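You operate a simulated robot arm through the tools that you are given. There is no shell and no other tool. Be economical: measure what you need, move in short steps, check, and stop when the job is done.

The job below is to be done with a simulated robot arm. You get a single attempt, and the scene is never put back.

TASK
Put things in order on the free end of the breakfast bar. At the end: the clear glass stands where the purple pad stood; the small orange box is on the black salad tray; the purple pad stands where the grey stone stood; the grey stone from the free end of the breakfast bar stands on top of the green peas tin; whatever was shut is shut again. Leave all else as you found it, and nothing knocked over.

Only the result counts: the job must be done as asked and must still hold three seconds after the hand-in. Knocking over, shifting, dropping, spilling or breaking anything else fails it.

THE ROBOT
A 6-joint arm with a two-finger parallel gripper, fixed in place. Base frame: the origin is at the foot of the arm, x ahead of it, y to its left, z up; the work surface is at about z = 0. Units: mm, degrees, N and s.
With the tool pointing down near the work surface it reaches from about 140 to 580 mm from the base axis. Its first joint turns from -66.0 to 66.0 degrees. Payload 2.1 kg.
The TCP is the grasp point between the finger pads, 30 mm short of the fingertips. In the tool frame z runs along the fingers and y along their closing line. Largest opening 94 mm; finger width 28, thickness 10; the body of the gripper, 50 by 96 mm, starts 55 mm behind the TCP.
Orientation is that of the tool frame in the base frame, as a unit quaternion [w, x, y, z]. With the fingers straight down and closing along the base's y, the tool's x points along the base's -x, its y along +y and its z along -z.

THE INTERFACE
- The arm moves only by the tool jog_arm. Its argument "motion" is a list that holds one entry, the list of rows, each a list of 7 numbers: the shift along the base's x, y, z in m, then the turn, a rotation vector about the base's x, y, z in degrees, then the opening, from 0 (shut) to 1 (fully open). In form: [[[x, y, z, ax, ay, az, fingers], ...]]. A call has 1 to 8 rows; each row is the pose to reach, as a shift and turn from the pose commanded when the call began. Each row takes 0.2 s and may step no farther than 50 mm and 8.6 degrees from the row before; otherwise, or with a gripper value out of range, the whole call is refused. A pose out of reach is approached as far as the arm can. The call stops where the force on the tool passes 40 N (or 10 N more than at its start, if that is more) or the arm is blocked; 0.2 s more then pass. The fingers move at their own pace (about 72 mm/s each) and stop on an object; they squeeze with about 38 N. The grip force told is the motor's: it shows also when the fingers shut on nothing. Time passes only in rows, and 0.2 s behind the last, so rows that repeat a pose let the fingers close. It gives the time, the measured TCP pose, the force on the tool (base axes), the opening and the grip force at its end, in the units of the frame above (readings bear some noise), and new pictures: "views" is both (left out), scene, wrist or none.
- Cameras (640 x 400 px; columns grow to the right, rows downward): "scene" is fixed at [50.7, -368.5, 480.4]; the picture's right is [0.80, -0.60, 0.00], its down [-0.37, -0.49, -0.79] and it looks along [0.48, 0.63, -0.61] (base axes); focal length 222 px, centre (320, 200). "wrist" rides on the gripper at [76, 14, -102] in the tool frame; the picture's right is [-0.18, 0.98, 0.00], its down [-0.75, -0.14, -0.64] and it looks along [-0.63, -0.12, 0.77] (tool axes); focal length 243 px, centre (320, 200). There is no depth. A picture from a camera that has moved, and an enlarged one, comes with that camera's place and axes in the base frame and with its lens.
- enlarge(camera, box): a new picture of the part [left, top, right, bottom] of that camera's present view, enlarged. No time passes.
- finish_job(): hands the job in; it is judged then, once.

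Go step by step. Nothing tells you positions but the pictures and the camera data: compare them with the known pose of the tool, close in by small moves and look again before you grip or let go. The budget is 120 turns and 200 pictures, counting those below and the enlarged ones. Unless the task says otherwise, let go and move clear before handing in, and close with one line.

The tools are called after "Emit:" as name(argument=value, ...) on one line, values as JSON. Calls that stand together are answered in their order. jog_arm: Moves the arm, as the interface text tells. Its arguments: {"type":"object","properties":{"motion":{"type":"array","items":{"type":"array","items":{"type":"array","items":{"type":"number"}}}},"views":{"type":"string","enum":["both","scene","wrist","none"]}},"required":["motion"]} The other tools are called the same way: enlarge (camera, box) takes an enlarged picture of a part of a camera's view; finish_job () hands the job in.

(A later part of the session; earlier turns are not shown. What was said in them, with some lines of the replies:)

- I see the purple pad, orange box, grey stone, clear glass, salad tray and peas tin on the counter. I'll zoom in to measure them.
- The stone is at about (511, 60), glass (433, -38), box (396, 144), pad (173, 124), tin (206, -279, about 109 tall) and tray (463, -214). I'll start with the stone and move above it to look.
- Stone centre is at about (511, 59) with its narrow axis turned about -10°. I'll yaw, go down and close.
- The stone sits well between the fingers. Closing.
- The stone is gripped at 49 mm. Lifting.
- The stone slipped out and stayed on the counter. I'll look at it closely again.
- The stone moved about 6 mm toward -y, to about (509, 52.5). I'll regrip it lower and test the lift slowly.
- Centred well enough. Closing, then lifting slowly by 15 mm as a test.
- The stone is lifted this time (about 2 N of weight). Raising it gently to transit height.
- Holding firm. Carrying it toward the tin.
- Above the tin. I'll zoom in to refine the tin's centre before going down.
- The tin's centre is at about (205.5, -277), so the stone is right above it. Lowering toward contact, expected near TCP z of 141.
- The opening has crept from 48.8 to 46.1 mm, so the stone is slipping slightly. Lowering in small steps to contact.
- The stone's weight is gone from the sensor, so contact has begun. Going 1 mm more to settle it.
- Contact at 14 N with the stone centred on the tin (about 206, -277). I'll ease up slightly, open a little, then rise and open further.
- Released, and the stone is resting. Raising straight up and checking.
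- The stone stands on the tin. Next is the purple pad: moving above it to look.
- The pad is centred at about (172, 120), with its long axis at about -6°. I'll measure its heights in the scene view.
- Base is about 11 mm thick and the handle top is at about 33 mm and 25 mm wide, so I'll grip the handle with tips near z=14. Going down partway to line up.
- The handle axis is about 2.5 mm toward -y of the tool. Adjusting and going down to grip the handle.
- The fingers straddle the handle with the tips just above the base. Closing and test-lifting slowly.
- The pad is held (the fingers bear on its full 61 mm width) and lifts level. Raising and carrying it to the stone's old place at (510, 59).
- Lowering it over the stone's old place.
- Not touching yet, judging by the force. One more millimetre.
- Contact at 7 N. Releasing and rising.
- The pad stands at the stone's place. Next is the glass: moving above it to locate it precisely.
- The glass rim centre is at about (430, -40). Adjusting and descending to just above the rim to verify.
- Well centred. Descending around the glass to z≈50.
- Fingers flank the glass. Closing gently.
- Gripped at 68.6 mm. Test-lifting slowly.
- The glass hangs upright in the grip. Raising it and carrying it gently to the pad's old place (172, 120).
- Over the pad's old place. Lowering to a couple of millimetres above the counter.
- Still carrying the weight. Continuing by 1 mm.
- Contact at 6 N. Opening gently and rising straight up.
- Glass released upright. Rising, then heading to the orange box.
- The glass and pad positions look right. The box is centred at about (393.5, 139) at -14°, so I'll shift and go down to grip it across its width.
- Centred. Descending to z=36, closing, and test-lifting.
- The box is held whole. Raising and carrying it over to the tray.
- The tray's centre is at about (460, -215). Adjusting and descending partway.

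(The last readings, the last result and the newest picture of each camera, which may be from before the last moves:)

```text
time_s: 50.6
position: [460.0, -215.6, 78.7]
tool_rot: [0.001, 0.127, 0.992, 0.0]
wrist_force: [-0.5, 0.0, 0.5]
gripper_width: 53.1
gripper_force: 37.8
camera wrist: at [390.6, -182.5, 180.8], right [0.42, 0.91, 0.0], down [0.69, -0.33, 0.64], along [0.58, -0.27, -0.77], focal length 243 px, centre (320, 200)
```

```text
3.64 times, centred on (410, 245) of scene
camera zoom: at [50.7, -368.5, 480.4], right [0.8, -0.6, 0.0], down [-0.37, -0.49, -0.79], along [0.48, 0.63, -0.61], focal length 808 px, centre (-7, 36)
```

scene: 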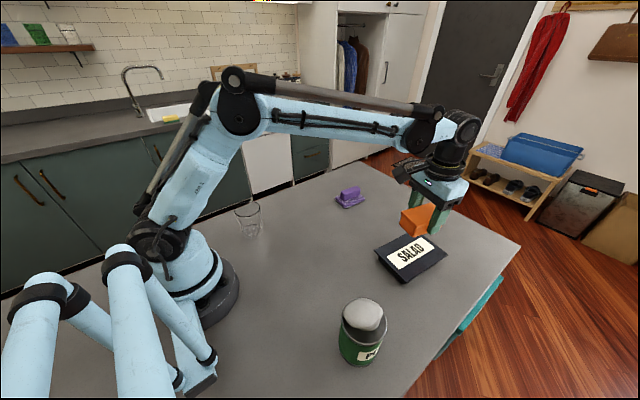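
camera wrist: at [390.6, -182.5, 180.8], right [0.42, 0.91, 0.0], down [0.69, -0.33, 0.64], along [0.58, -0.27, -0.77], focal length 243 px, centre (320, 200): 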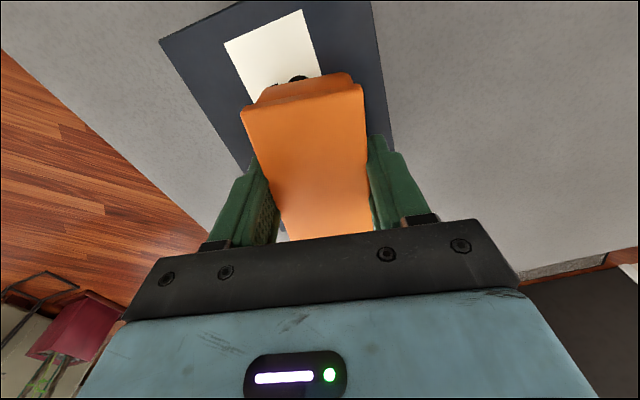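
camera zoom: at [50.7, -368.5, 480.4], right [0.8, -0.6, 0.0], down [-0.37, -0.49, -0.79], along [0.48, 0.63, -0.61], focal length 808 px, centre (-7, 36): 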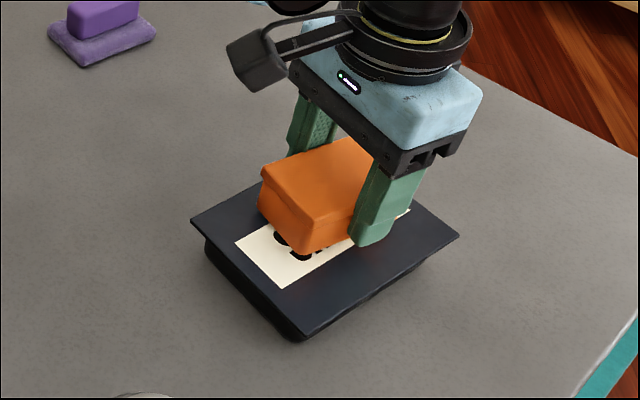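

Emit:
jog_arm(motion=[[[0, 0, -0.003, 0, 0, 0, 0], [0, 0, -0.006, 0, 0, 0, 0], [0, 0, -0.008, 0, 0, 0, 0]]], views="none")

Emit:
enlarge(camera="scene", box=[370, 200, 440, 280])

```text
time_s: 51.4
position: [459.2, -215.6, 71.3]
tool_rot: [0.001, 0.126, 0.992, 0.001]
wrist_force: [-1.2, 0.2, 33.3]
gripper_width: 53.1
gripper_force: 38.0
```

```text
5.00 times, centred on (405, 240) of scene
camera zoom: at [50.5, -368.4, 480.4], right [0.8, -0.6, 0.0], down [-0.37, -0.49, -0.79], along [0.48, 0.63, -0.61], focal length 1111 px, centre (-105, 0)
```

zoom: 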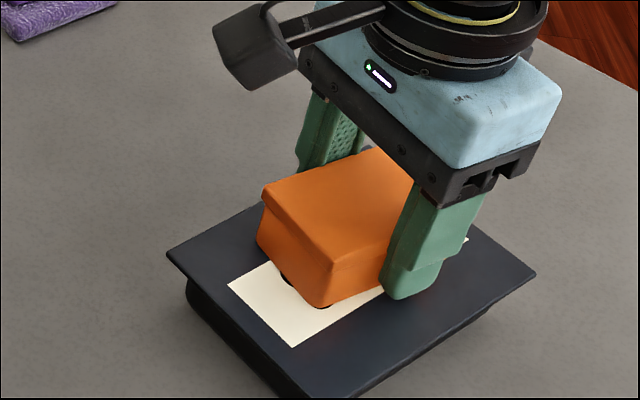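

Contact was firm at 33 N, so the tray top is near z=33. Easing up 1.5 mm, then checking the load.

Emit:
jog_arm(motion=[[[0, 0, 0.0015, 0, 0, 0, 0]]], views="none")

```text
time_s: 51.8
position: [458.5, -216.6, 73.3]
tool_rot: [0.001, 0.126, 0.992, 0.001]
wrist_force: [0.4, -0.8, 13.8]
gripper_width: 53.1
gripper_force: 38.3
```

Still a light press, so it is seated. Easing off another 0.7 mm, opening and rising.

Emit:
jog_arm(motion=[[[0, 0, 0.0007, 0, 0, 0, 0], [0, 0, 0.0007, 0, 0, 0, 0.62], [0, 0, 0.0007, 0, 0, 0, 0.75], [0, 0, 0.0007, 0, 0, 0, 0.75], [0, 0, 0.015, 0, 0, 0, 0.8], [0, 0, 0.05, 0, 0, 0, 0.9], [0, 0, 0.1, 0, 0, 0, 1]]], views="both")

Emit:
enlarge(camera="scene", box=[350, 190, 470, 300])

```text
time_s: 53.4
position: [457.7, -213.7, 174.1]
tool_rot: [0.0, 0.126, 0.992, 0.001]
wrist_force: [0.3, -0.1, -1.1]
gripper_width: 93.8
gripper_force: 0.0
camera wrist: at [389.0, -181.0, 276.4], right [0.42, 0.91, 0.0], down [0.69, -0.33, 0.64], along [0.58, -0.27, -0.77], focal length 243 px, centre (320, 200)
```

scene: 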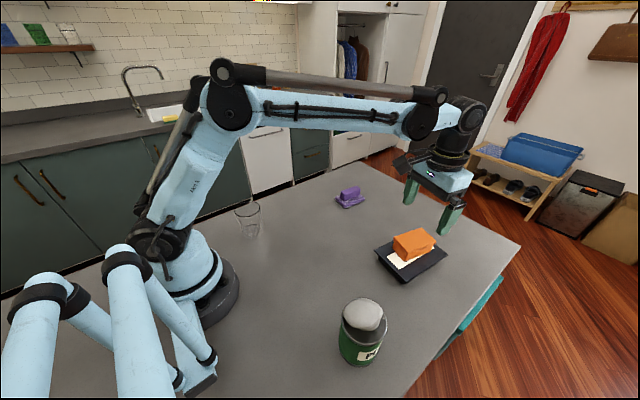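
wrist: 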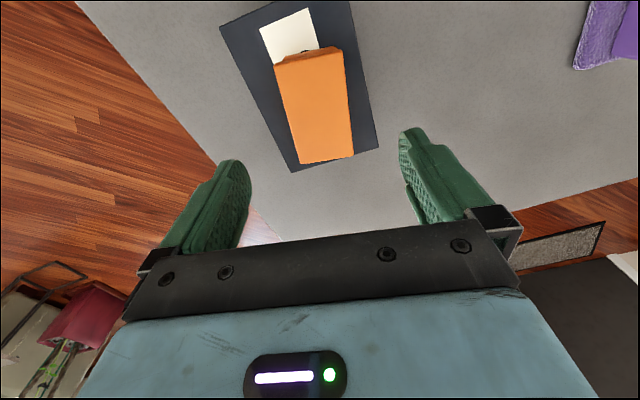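

```text
3.64 times, centred on (410, 245) of scene
camera zoom: at [50.7, -368.4, 480.4], right [0.8, -0.6, 0.0], down [-0.37, -0.49, -0.79], along [0.48, 0.63, -0.61], focal length 808 px, centre (-7, 36)
```

zoom: 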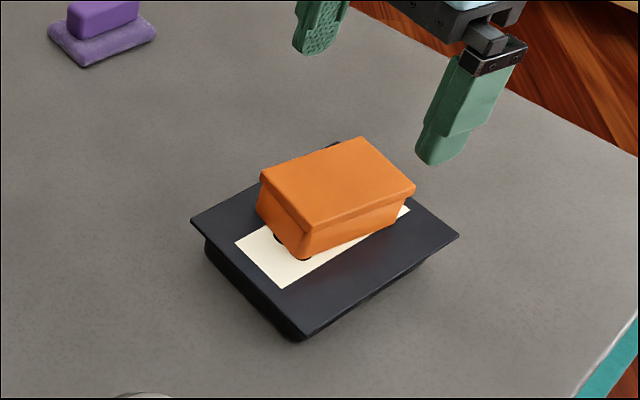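

All four moves are done. The box is steady on the tray, the tray hasn't shifted, the stone is still on the tin, and the glass and pad are upright in their new places with the gripper clear.

Emit:
finish_job()

```text
The job is handed in.
```

The job is handed in: the stone is on the peas tin, the pad is where the stone was (within about 4 mm by the camera), the glass is where the pad was, and the orange box is on the salad tray. Nothing was opened or knocked over.
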